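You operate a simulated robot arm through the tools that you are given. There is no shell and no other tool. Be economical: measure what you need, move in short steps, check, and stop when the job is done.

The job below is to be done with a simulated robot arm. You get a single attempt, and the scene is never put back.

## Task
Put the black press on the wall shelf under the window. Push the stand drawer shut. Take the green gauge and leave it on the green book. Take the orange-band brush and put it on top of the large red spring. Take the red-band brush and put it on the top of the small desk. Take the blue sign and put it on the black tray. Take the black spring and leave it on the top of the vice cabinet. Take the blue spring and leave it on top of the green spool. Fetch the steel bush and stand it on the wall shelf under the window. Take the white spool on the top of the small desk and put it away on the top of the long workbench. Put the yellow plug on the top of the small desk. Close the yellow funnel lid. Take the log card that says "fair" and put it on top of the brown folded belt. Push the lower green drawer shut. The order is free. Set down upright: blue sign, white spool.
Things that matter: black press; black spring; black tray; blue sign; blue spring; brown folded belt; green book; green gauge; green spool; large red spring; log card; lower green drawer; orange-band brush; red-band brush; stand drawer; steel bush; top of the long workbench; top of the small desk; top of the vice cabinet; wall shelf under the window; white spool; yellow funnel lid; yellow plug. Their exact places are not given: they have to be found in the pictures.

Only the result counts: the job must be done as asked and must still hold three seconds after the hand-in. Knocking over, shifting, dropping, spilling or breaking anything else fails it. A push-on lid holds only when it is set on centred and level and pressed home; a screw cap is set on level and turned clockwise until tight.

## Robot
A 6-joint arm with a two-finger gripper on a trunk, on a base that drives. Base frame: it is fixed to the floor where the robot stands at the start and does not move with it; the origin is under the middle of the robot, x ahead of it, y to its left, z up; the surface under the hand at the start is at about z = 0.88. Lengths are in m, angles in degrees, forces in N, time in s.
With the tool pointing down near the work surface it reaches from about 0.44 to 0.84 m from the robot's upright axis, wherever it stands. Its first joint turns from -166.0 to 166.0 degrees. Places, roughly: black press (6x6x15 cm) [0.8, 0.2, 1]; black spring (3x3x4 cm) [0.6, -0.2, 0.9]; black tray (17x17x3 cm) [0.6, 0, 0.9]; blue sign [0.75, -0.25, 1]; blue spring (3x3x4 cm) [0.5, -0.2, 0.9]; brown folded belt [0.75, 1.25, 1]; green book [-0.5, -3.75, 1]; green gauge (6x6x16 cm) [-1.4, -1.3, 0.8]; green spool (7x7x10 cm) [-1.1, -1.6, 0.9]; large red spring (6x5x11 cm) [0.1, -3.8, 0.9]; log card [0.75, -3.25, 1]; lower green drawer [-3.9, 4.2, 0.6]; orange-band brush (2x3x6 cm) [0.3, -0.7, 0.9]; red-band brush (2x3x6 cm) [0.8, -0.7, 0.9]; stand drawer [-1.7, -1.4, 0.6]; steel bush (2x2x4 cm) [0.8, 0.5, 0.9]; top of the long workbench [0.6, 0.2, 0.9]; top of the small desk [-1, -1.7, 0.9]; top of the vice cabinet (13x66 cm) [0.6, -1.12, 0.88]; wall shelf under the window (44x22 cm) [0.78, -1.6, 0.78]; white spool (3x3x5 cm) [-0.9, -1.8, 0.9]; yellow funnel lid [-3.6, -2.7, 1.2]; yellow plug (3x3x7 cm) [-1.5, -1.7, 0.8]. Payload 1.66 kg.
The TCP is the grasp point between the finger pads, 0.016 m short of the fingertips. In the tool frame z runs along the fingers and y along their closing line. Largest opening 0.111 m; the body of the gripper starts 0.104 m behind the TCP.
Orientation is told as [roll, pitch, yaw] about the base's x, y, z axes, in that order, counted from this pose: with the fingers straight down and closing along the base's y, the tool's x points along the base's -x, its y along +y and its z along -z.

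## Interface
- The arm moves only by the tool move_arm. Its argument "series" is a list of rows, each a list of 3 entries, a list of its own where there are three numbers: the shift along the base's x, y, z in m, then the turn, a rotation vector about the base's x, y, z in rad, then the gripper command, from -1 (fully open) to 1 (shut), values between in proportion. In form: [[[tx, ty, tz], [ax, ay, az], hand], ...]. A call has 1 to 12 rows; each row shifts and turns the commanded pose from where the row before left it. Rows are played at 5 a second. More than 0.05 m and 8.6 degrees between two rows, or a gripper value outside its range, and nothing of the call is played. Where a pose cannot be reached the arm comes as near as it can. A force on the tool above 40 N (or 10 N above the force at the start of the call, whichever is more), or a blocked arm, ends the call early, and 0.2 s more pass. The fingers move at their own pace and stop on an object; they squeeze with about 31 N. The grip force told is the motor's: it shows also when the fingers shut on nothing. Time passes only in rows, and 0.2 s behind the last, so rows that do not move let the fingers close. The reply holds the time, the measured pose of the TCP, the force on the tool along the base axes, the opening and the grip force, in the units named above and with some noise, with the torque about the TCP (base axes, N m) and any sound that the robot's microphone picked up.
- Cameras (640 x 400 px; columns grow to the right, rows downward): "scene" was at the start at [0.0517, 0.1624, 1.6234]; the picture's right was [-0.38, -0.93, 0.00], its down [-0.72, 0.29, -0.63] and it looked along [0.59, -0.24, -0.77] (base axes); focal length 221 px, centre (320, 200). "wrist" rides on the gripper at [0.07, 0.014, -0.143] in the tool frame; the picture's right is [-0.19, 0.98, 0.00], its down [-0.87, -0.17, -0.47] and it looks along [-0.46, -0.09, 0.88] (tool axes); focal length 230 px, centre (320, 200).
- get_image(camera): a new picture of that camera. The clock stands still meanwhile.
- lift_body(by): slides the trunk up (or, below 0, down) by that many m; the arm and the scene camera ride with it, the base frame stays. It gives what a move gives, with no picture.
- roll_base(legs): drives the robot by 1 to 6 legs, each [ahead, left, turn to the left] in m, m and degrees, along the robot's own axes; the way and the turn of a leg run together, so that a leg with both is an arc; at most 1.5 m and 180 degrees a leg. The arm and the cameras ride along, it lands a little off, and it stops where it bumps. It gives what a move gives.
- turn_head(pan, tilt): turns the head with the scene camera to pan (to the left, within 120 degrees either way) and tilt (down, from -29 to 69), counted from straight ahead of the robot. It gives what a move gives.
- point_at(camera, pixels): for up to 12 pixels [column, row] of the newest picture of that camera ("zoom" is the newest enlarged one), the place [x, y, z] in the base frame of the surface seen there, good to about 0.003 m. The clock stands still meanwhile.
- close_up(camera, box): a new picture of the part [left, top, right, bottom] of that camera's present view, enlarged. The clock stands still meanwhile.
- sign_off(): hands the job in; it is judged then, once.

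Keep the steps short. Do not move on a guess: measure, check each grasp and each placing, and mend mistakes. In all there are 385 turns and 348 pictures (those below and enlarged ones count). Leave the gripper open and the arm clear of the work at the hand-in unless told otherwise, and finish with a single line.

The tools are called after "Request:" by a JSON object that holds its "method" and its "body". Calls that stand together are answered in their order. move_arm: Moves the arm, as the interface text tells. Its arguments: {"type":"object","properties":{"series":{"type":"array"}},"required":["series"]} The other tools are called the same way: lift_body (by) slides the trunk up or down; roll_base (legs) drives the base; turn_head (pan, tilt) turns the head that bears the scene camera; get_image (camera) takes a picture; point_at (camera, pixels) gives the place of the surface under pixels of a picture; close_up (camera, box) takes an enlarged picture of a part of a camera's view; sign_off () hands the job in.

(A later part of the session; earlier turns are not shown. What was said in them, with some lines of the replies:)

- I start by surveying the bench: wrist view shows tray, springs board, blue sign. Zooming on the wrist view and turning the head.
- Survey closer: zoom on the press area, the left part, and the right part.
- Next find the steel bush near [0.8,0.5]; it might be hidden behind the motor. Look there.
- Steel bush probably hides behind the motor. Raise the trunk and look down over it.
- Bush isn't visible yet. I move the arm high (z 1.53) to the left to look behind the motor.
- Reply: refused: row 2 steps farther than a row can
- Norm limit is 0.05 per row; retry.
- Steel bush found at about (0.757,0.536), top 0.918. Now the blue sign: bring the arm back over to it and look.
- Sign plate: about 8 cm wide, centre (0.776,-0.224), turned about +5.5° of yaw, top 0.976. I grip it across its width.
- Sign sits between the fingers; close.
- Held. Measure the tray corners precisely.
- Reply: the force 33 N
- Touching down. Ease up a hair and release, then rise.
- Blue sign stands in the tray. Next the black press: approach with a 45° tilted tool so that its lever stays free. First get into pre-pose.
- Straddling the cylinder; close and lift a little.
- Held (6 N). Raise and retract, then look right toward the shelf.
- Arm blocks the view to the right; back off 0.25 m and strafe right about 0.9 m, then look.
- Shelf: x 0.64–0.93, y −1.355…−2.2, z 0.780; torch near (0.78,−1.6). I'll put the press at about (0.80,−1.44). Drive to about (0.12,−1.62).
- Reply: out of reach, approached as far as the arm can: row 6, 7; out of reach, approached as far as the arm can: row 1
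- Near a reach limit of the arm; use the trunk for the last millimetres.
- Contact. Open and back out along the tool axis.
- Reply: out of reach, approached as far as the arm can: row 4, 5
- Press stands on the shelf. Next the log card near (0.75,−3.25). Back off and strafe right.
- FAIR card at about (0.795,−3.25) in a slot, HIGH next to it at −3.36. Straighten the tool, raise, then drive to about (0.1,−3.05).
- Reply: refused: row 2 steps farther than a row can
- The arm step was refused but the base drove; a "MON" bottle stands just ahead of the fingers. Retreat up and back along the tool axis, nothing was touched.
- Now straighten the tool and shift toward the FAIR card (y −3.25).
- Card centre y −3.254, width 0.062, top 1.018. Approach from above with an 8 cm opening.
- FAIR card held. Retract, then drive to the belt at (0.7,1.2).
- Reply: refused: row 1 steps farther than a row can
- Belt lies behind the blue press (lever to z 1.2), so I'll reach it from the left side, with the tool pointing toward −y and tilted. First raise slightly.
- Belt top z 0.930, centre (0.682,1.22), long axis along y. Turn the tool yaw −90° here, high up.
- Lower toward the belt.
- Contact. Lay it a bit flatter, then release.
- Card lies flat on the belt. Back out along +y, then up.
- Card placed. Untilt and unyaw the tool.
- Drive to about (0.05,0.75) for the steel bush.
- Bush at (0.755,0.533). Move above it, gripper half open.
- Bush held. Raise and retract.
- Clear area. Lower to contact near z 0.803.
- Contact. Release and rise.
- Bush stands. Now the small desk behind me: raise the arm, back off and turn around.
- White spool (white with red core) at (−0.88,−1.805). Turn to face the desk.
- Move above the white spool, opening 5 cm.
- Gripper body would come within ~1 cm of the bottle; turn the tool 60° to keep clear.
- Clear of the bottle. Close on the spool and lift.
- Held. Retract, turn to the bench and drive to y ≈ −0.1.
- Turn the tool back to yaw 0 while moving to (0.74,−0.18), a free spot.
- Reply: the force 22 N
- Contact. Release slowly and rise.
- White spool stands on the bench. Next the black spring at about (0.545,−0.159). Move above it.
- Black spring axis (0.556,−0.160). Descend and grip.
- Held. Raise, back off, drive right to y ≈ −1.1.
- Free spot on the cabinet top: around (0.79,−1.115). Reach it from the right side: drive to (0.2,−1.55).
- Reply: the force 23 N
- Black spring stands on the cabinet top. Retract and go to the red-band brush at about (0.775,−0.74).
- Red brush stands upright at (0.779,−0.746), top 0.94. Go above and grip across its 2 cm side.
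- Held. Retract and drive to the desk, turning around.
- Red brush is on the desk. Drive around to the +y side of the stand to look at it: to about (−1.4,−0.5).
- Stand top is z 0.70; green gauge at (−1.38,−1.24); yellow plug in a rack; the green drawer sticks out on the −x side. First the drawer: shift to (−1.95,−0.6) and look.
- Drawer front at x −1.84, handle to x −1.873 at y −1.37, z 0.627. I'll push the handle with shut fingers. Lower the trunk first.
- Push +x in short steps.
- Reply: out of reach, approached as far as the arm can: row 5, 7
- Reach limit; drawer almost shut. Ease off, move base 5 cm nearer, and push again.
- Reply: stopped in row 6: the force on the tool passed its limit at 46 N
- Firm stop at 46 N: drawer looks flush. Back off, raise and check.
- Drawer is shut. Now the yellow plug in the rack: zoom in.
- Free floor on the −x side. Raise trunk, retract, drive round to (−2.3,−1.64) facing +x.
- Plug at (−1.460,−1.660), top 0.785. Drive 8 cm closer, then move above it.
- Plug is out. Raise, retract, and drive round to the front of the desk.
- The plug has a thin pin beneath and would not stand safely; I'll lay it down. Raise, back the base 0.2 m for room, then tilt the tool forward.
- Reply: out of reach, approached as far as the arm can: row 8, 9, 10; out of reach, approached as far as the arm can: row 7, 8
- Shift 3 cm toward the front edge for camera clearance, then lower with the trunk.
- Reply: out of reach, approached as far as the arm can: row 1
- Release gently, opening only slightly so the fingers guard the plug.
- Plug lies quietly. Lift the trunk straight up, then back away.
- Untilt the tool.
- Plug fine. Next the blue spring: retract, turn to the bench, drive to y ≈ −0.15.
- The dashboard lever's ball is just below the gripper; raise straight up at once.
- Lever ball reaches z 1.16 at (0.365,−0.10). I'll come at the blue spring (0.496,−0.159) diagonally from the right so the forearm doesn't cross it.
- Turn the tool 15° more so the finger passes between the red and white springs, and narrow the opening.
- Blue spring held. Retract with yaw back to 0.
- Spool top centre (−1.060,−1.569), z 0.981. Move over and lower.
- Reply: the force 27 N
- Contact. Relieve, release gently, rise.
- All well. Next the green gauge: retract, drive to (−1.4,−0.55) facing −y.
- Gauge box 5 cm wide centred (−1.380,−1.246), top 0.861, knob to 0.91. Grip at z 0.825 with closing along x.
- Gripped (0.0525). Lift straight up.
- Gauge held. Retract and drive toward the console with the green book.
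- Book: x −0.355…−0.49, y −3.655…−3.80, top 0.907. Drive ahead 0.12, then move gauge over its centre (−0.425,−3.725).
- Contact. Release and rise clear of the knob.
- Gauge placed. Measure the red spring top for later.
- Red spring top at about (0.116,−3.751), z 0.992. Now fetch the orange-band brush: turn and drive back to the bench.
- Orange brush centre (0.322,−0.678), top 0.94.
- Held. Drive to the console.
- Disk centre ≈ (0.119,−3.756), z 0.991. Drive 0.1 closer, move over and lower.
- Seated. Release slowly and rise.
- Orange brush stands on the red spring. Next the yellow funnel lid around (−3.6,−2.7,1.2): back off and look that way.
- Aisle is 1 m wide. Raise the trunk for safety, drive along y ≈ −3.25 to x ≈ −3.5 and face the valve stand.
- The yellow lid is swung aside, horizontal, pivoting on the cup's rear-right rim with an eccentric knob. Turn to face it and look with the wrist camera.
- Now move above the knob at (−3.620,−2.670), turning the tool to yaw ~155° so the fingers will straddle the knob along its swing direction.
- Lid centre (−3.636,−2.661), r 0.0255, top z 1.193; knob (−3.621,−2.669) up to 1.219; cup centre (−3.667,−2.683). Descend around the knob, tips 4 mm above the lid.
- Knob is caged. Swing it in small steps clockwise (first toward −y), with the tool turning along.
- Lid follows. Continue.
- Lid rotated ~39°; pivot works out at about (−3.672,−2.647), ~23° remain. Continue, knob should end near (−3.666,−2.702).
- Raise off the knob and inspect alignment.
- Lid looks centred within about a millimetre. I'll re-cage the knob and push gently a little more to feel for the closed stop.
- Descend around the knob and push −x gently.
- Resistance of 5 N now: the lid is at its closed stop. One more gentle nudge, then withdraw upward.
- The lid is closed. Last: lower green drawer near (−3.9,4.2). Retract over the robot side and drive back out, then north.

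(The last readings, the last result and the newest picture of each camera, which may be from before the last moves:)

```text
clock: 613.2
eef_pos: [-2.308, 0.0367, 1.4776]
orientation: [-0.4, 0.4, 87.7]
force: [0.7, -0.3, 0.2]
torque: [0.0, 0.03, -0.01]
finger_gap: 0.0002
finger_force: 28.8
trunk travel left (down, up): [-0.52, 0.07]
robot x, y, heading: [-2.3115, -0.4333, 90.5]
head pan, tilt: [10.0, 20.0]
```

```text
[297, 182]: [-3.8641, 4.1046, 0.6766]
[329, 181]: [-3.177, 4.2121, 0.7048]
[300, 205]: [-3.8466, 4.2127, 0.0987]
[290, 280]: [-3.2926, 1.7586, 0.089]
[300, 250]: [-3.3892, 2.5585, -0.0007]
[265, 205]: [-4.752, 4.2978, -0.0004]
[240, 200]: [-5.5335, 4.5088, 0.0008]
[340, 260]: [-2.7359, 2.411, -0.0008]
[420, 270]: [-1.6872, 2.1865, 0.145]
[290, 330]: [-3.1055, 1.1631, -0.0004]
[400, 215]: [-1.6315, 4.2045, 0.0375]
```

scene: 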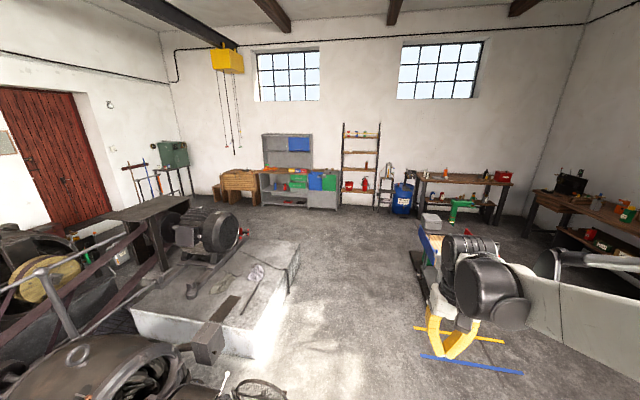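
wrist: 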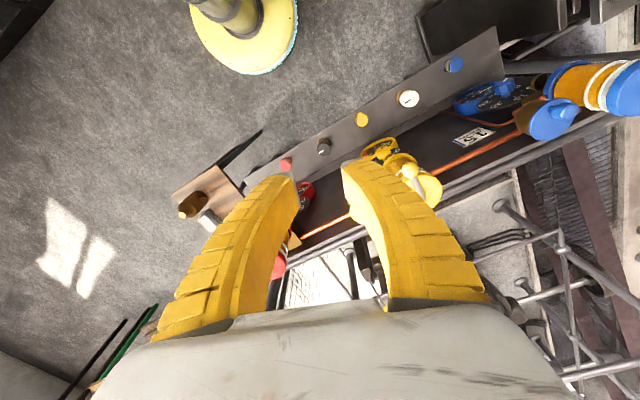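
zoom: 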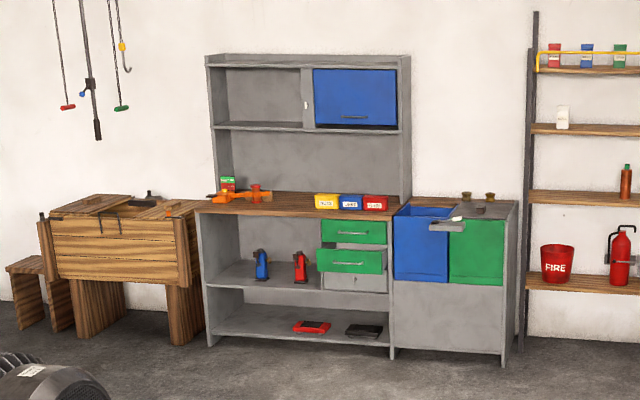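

Lower green drawer protrudes at about (−3.86,4.10,0.65). Drive north then left.

Request:
{"method": "roll_base", "body": {"legs": [[1.5, 0, -0.5], [1.5, 0, 0], [0.5, 0, 0], [0, 1.45, 0]]}}

Request:
{"method": "turn_head", "body": {"pan": 0, "tilt": 40}}

Request:
{"method": "get_image", "body": {"camera": "scene"}}

```text
clock: 637.1
eef_pos: [-3.7947, 3.5231, 1.4761]
orientation: [-0.5, 0.4, 88.6]
force: [0.2, -0.3, 0.0]
torque: [-0.03, -0.01, 0.02]
finger_gap: 0.0
finger_force: 28.3
trunk travel left (down, up): [-0.52, 0.07]
robot x, y, heading: [-3.793, 3.056, 91.4]
head pan, tilt: [10.0, 20.0]
```

```text
clock: 637.9
eef_pos: [-3.7946, 3.5221, 1.4764]
orientation: [-0.5, 0.5, 88.6]
force: [0.4, 0.1, 0.3]
torque: [-0.01, -0.01, 0.0]
finger_gap: 0.0
finger_force: 28.2
trunk travel left (down, up): [-0.52, 0.07]
robot x, y, heading: [-3.7934, 3.0514, 91.9]
head pan, tilt: [0.0, 40.0]
```

```text
105 pictures are left
```

scene: 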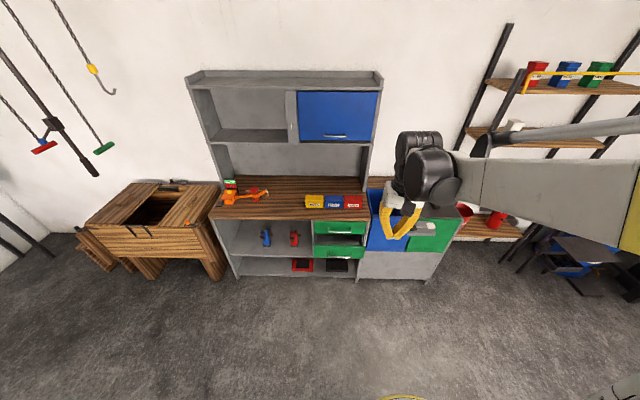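

Request:
{"method": "close_up", "body": {"camera": "scene", "box": [290, 190, 390, 280]}}

Request:
{"method": "point_at", "body": {"camera": "zoom", "pixels": [[200, 255], [340, 255], [270, 250], [262, 238], [220, 165], [340, 165], [270, 150], [365, 200], [200, 285], [340, 285]]}}

```text
4.44 times, centred on (340, 235) of scene
```

zoom: 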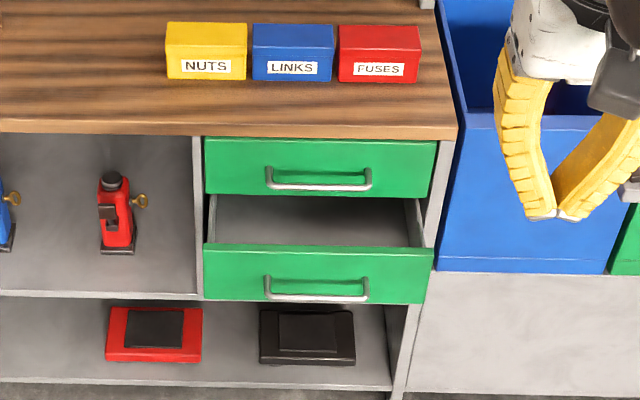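

```text
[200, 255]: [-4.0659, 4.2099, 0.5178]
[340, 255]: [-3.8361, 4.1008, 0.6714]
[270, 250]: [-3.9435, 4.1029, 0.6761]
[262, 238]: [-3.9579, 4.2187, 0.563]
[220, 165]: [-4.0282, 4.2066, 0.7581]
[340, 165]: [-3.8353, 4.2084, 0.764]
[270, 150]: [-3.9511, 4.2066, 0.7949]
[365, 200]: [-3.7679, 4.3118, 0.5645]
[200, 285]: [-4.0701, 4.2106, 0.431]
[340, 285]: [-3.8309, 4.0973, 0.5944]
```

Lower drawer plate at y 4.10 (closed plane 4.207), x centre −3.88, z 0.58–0.69. I'll push with shut fingertips, tool tilted 60° forward. Tilt now, then lower the trunk.

Request:
{"method": "move_arm", "body": {"series": [[[-0.01, 0.02, 0], [0.131, 0, 0], 1], [[-0.01, 0.02, 0], [0.131, 0, 0], 1], [[-0.01, 0.02, 0], [0.131, 0, 0], 1], [[-0.01, 0.02, 0], [0.131, 0, 0], 1], [[-0.01, 0.02, 0], [0.131, 0, 0], 1], [[-0.01, 0.02, 0], [0.131, 0, 0], 1], [[-0.01, 0.02, 0], [0.131, 0, 0], 1], [[-0.01, 0.02, 0], [0.131, 0, 0], 1]]}}

Request:
{"method": "lift_body", "body": {"by": -0.5}}

Request:
{"method": "get_image", "body": {"camera": "scene"}}

```text
clock: 639.7
eef_pos: [-3.8761, 3.6852, 1.4774]
orientation: [2.0, -59.7, 87.1]
force: [0.1, 0.0, -0.6]
torque: [0.02, -0.01, 0.0]
finger_gap: 0.0
finger_force: 29.0
trunk travel left (down, up): [-0.52, 0.07]
robot x, y, heading: [-3.7971, 3.0518, 91.4]
head pan, tilt: [0.0, 40.0]
```

```text
refused: -0.5 is not a number from -0.4 to 0.4
```

```text
103 pictures are left
```

scene: 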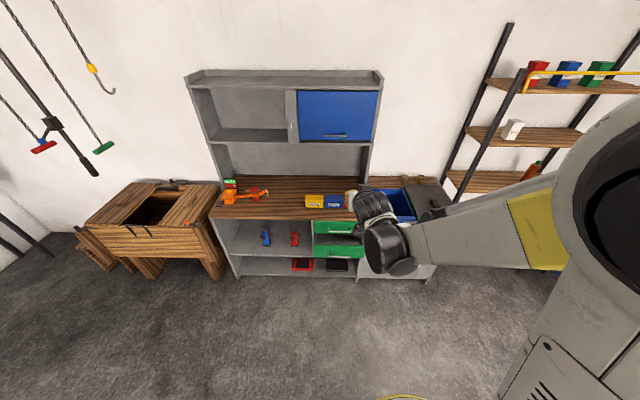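

Request:
{"method": "lift_body", "body": {"by": -0.4}}

Request:
{"method": "lift_body", "body": {"by": -0.1}}

Request:
{"method": "move_arm", "body": {"series": [[[0, 0, -0.045], [0, 0, 0], 1], [[0, 0, -0.045], [0, 0, 0], 1], [[0, 0, -0.045], [0, 0, 0], 1], [[0, 0, -0.045], [0, 0, 0], 1], [[0, 0, -0.045], [0, 0, 0], 1], [[0, 0, -0.045], [0, 0, 0], 1], [[0, 0, -0.04], [0, 0, 0], 1]]}}

Request:
{"method": "get_image", "body": {"camera": "wrist"}}

Request:
{"method": "get_image", "body": {"camera": "scene"}}

```text
clock: 643.5
eef_pos: [-3.8744, 3.6831, 1.0785]
orientation: [2.0, -59.6, 87.1]
force: [0.7, 0.0, -0.6]
torque: [-0.02, -0.04, -0.01]
finger_gap: 0.0
finger_force: 28.9
trunk travel left (down, up): [-0.12, 0.47]
robot x, y, heading: [-3.7943, 3.0509, 91.5]
head pan, tilt: [0.0, 40.0]
```

```text
clock: 644.9
eef_pos: [-3.8745, 3.6839, 0.9788]
orientation: [2.0, -59.8, 87.1]
force: [-0.2, 0.1, 0.7]
torque: [0.01, 0.01, -0.02]
finger_gap: 0.0002
finger_force: 28.6
trunk travel left (down, up): [-0.02, 0.57]
robot x, y, heading: [-3.7889, 3.0508, 91.4]
head pan, tilt: [0.0, 40.0]
```

```text
clock: 646.5
eef_pos: [-3.8956, 3.7824, 0.7588]
orientation: [2.1, -59.6, 87.1]
force: [0.0, -0.6, 0.3]
torque: [-0.01, 0.0, -0.01]
finger_gap: 0.0001
finger_force: 28.9
out of reach, approached as far as the arm can: row 3, 4, 5, 6, 7
trunk travel left (down, up): [-0.02, 0.57]
robot x, y, heading: [-3.7921, 3.0491, 91.6]
head pan, tilt: [0.0, 40.0]
```

```text
102 pictures are left
```

wrist: 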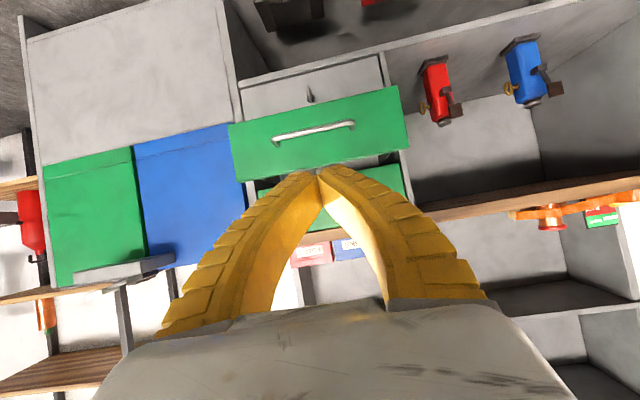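

```text
101 pictures are left
```

scene: 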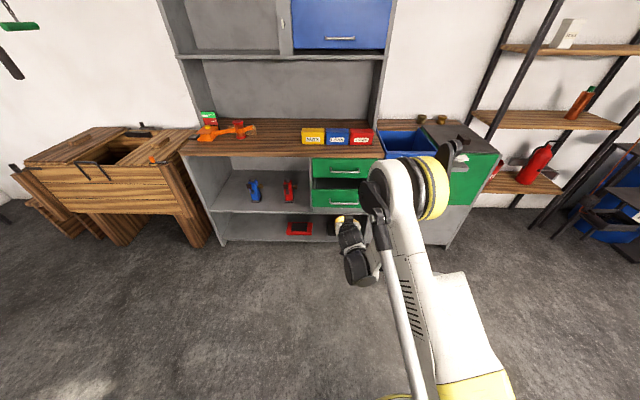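

Request:
{"method": "move_arm", "body": {"series": [[[0.005, 0.03, -0.03], [0, 0, 0], 1], [[0.005, 0.03, -0.03], [0, 0, 0], 1], [[0.004, 0.03, -0.035], [0, 0, 0], 1], [[0, 0, 0], [0, 0, 0], 1]]}}

Request:
{"method": "get_image", "body": {"camera": "wrist"}}

```text
clock: 647.5
eef_pos: [-3.8815, 3.8721, 0.6637]
orientation: [2.0, -59.6, 87.3]
force: [0.8, -0.2, -0.6]
torque: [0.05, 0.01, 0.02]
finger_gap: 0.0002
finger_force: 28.7
trunk travel left (down, up): [-0.02, 0.57]
robot x, y, heading: [-3.7943, 3.0514, 91.6]
head pan, tilt: [0.0, 40.0]
```

```text
100 pictures are left
```

wrist: 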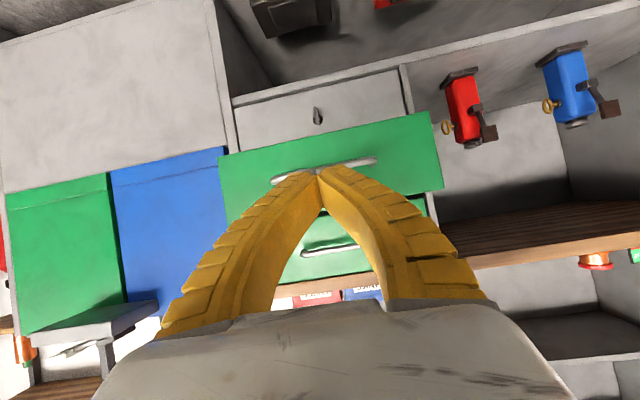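

Request:
{"method": "point_at", "body": {"camera": "wrist", "pixels": [[365, 160], [275, 178], [400, 140], [400, 185], [240, 170], [330, 250], [410, 225]]}}

```text
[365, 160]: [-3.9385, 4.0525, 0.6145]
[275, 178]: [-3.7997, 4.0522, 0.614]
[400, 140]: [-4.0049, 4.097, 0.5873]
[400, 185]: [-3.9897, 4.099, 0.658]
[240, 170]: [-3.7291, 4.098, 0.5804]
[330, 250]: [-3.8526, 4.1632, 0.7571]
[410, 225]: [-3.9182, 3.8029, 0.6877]
```

Handle bar at (−3.87,4.052,0.614). Lower to its height, drive 0.14 m closer.

Request:
{"method": "move_arm", "body": {"series": [[[0.005, 0.01, -0.02], [0, 0, 0], 1], [[0.005, 0.005, -0.02], [0, 0, 0], 1], [[0, 0, 0], [0, 0, 0], 1]]}}

Request:
{"method": "roll_base", "body": {"legs": [[0.12, 0, 0]]}}

Request:
{"method": "get_image", "body": {"camera": "wrist"}}

```text
clock: 648.3
eef_pos: [-3.8717, 3.8857, 0.6237]
orientation: [2.0, -59.6, 87.1]
force: [-0.4, 0.1, -0.7]
torque: [0.0, -0.01, 0.03]
finger_gap: 0.0
finger_force: 28.4
trunk travel left (down, up): [-0.02, 0.57]
robot x, y, heading: [-3.789, 3.0519, 91.7]
head pan, tilt: [0.0, 40.0]
```

```text
clock: 649.5
eef_pos: [-3.8755, 4.0041, 0.6239]
orientation: [1.9, -59.7, 87.1]
force: [-1.0, 0.1, 0.3]
torque: [-0.01, 0.02, 0.03]
finger_gap: 0.0
finger_force: 28.1
trunk travel left (down, up): [-0.02, 0.57]
robot x, y, heading: [-3.7935, 3.1706, 91.4]
head pan, tilt: [0.0, 40.0]
```

```text
99 pictures are left
```

wrist: 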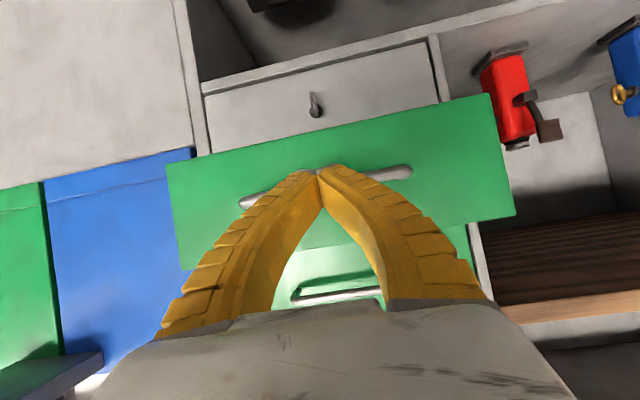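

Request:
{"method": "move_arm", "body": {"series": [[[0, 0.015, 0], [0, 0, 0], 1], [[0, 0.015, 0], [0, 0, 0], 1], [[0, 0.015, 0], [0, 0, 0], 1], [[0, 0.015, 0], [0, 0, 0], 1], [[0, 0.015, 0], [0, 0, 0], 1], [[0, 0.015, 0], [0, 0, 0], 1], [[0, 0.012, 0], [0, 0, 0], 1]]}}

Request:
{"method": "get_image", "body": {"camera": "wrist"}}

```text
clock: 651.1
eef_pos: [-3.8717, 4.0856, 0.659]
orientation: [2.1, -59.7, 87.1]
force: [0.3, -1.2, -1.0]
torque: [-0.01, -0.01, 0.02]
finger_gap: 0.0
finger_force: 28.9
out of reach, approached as far as the arm can: row 3, 4, 5, 6, 7
trunk travel left (down, up): [-0.02, 0.57]
robot x, y, heading: [-3.7923, 3.1723, 91.6]
head pan, tilt: [0.0, 40.0]
```

```text
98 pictures are left
```

wrist: 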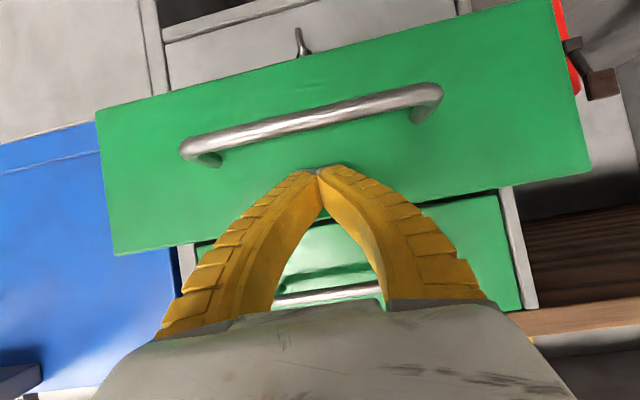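

Out of arm reach and it rose above the bar. Pull back, go down again, and push with the base instead.

Request:
{"method": "move_arm", "body": {"series": [[[0, -0.03, 0], [0, 0, 0], 1], [[0, -0.03, 0], [0, 0, 0], 1], [[0, -0.02, -0.018], [0, 0, 0], 1], [[0, 0, -0.018], [0, 0, 0], 1], [[0, 0, 0], [0, 0, 0], 1]]}}

```text
clock: 652.3
eef_pos: [-3.8714, 4.0051, 0.6209]
orientation: [2.0, -59.6, 87.1]
force: [-1.3, 0.2, -0.3]
torque: [0.02, 0.0, 0.02]
finger_gap: 0.0
finger_force: 28.3
trunk travel left (down, up): [-0.02, 0.57]
robot x, y, heading: [-3.7952, 3.1669, 91.5]
head pan, tilt: [0.0, 40.0]
```

Request:
{"method": "roll_base", "body": {"legs": [[0.08, 0, -1.5]]}}

Request:
{"method": "get_image", "body": {"camera": "wrist"}}

```text
clock: 653.4
eef_pos: [-3.849, 4.0856, 0.6227]
orientation: [2.1, -59.7, 85.6]
force: [0.6, -0.3, 0.2]
torque: [0.01, -0.01, 0.0]
finger_gap: 0.0
finger_force: 28.6
trunk travel left (down, up): [-0.02, 0.57]
robot x, y, heading: [-3.796, 3.2491, 90.2]
head pan, tilt: [0.0, 40.0]
```

```text
97 pictures are left
```

wrist: 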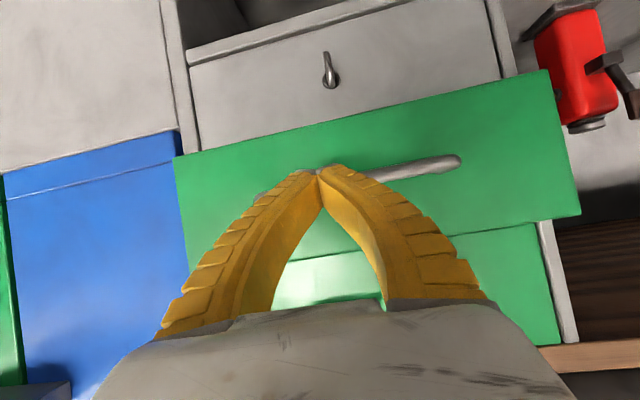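

Pushing works. Continue.

Request:
{"method": "roll_base", "body": {"legs": [[0.045, 0, 0]]}}

Request:
{"method": "roll_base", "body": {"legs": [[0.02, 0, 0]]}}

Request:
{"method": "get_image", "body": {"camera": "wrist"}}

```text
clock: 654.3
eef_pos: [-3.8477, 4.1318, 0.6213]
orientation: [2.0, -59.6, 85.4]
force: [-0.4, -0.1, 0.6]
torque: [0.01, 0.0, 0.01]
finger_gap: 0.0
finger_force: 28.4
trunk travel left (down, up): [-0.02, 0.57]
robot x, y, heading: [-3.796, 3.2932, 89.7]
head pan, tilt: [0.0, 40.0]
```

```text
clock: 655.1
eef_pos: [-3.8483, 4.1517, 0.6215]
orientation: [1.9, -59.7, 85.4]
force: [-1.7, -2.0, 6.2]
torque: [0.08, 0.01, -0.02]
finger_gap: 0.0059
finger_force: 29.1
trunk travel left (down, up): [-0.02, 0.57]
robot x, y, heading: [-3.7967, 3.3091, 90.1]
head pan, tilt: [0.0, 40.0]
```

```text
96 pictures are left
```

wrist: 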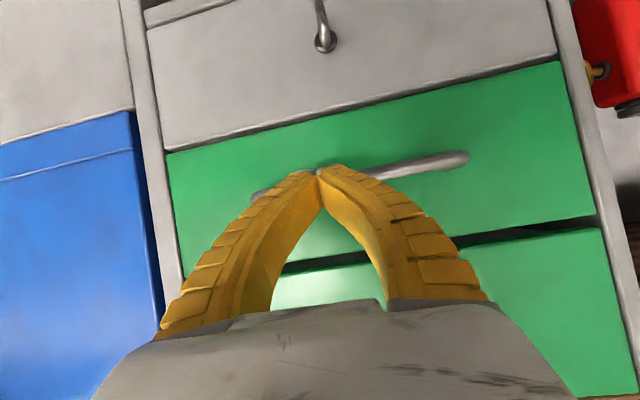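

Request:
{"method": "point_at", "body": {"camera": "wrist", "pixels": [[480, 120], [230, 170], [400, 80], [550, 270], [220, 220], [580, 100]]}}

```text
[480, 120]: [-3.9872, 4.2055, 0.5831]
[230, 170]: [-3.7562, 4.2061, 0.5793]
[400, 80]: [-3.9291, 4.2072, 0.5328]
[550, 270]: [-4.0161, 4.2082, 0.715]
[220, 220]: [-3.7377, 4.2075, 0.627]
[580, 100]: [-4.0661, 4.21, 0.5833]
```

Plate is flush (4.206 vs 4.207). One tiny extra push, then back away.

Request:
{"method": "roll_base", "body": {"legs": [[0.006, 0, 0]]}}

Request:
{"method": "roll_base", "body": {"legs": [[-0.3, 0, 0]]}}

Request:
{"method": "get_image", "body": {"camera": "wrist"}}

Request:
{"method": "get_image", "body": {"camera": "scene"}}

```text
clock: 656.4
eef_pos: [-3.8474, 4.1546, 0.6224]
orientation: [2.0, -59.6, 85.4]
force: [1.9, -16.9, 13.3]
torque: [0.01, 0.05, 0.05]
finger_gap: 0.006
finger_force: 28.6
trunk travel left (down, up): [-0.02, 0.57]
robot x, y, heading: [-3.7952, 3.3165, 89.8]
head pan, tilt: [0.0, 40.0]
stopped in leg 1: the force on the tool passed its limit at 40 N (the readings are from after the stop); the commanded pose is now the measured one
```

```text
clock: 658.5
eef_pos: [-3.85, 3.8561, 0.6197]
orientation: [2.0, -59.5, 85.5]
force: [0.3, -0.1, -0.9]
torque: [-0.02, -0.01, -0.02]
finger_gap: 0.0
finger_force: 28.7
trunk travel left (down, up): [-0.02, 0.57]
robot x, y, heading: [-3.7969, 3.0202, 89.9]
head pan, tilt: [0.0, 40.0]
```

```text
95 pictures are left
```

wrist: 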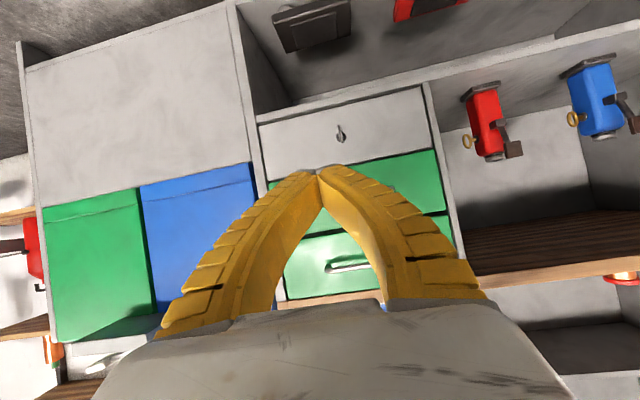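

```text
94 pictures are left
```

scene: 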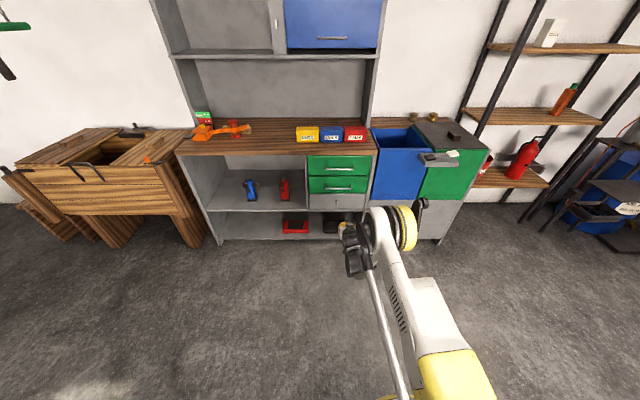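

Both drawers are shut. Open the gripper and lift the arm clear.

Request:
{"method": "move_arm", "body": {"series": [[[0, -0.02, 0.03], [0, 0, 0], -1], [[0, -0.02, 0.04], [0, 0, 0], -1], [[0, 0, 0.045], [0, 0, 0], -1], [[0, 0, 0.045], [0, 0, 0], -1]]}}

```text
clock: 659.5
eef_pos: [-3.8477, 3.8165, 0.7816]
orientation: [2.0, -59.5, 85.5]
force: [-0.3, 0.2, -0.7]
torque: [0.02, 0.01, 0.02]
finger_gap: 0.1108
finger_force: 0.0
trunk travel left (down, up): [-0.02, 0.57]
robot x, y, heading: [-3.7927, 3.0163, 89.9]
head pan, tilt: [0.0, 40.0]
```

Request:
{"method": "sign_off", "body": {}}

```text
The job is handed in.
```

All fourteen parts of the job were carried out and handed in; each placing was checked in a picture, each push by force or picture, and the gripper is open with the arm clear.
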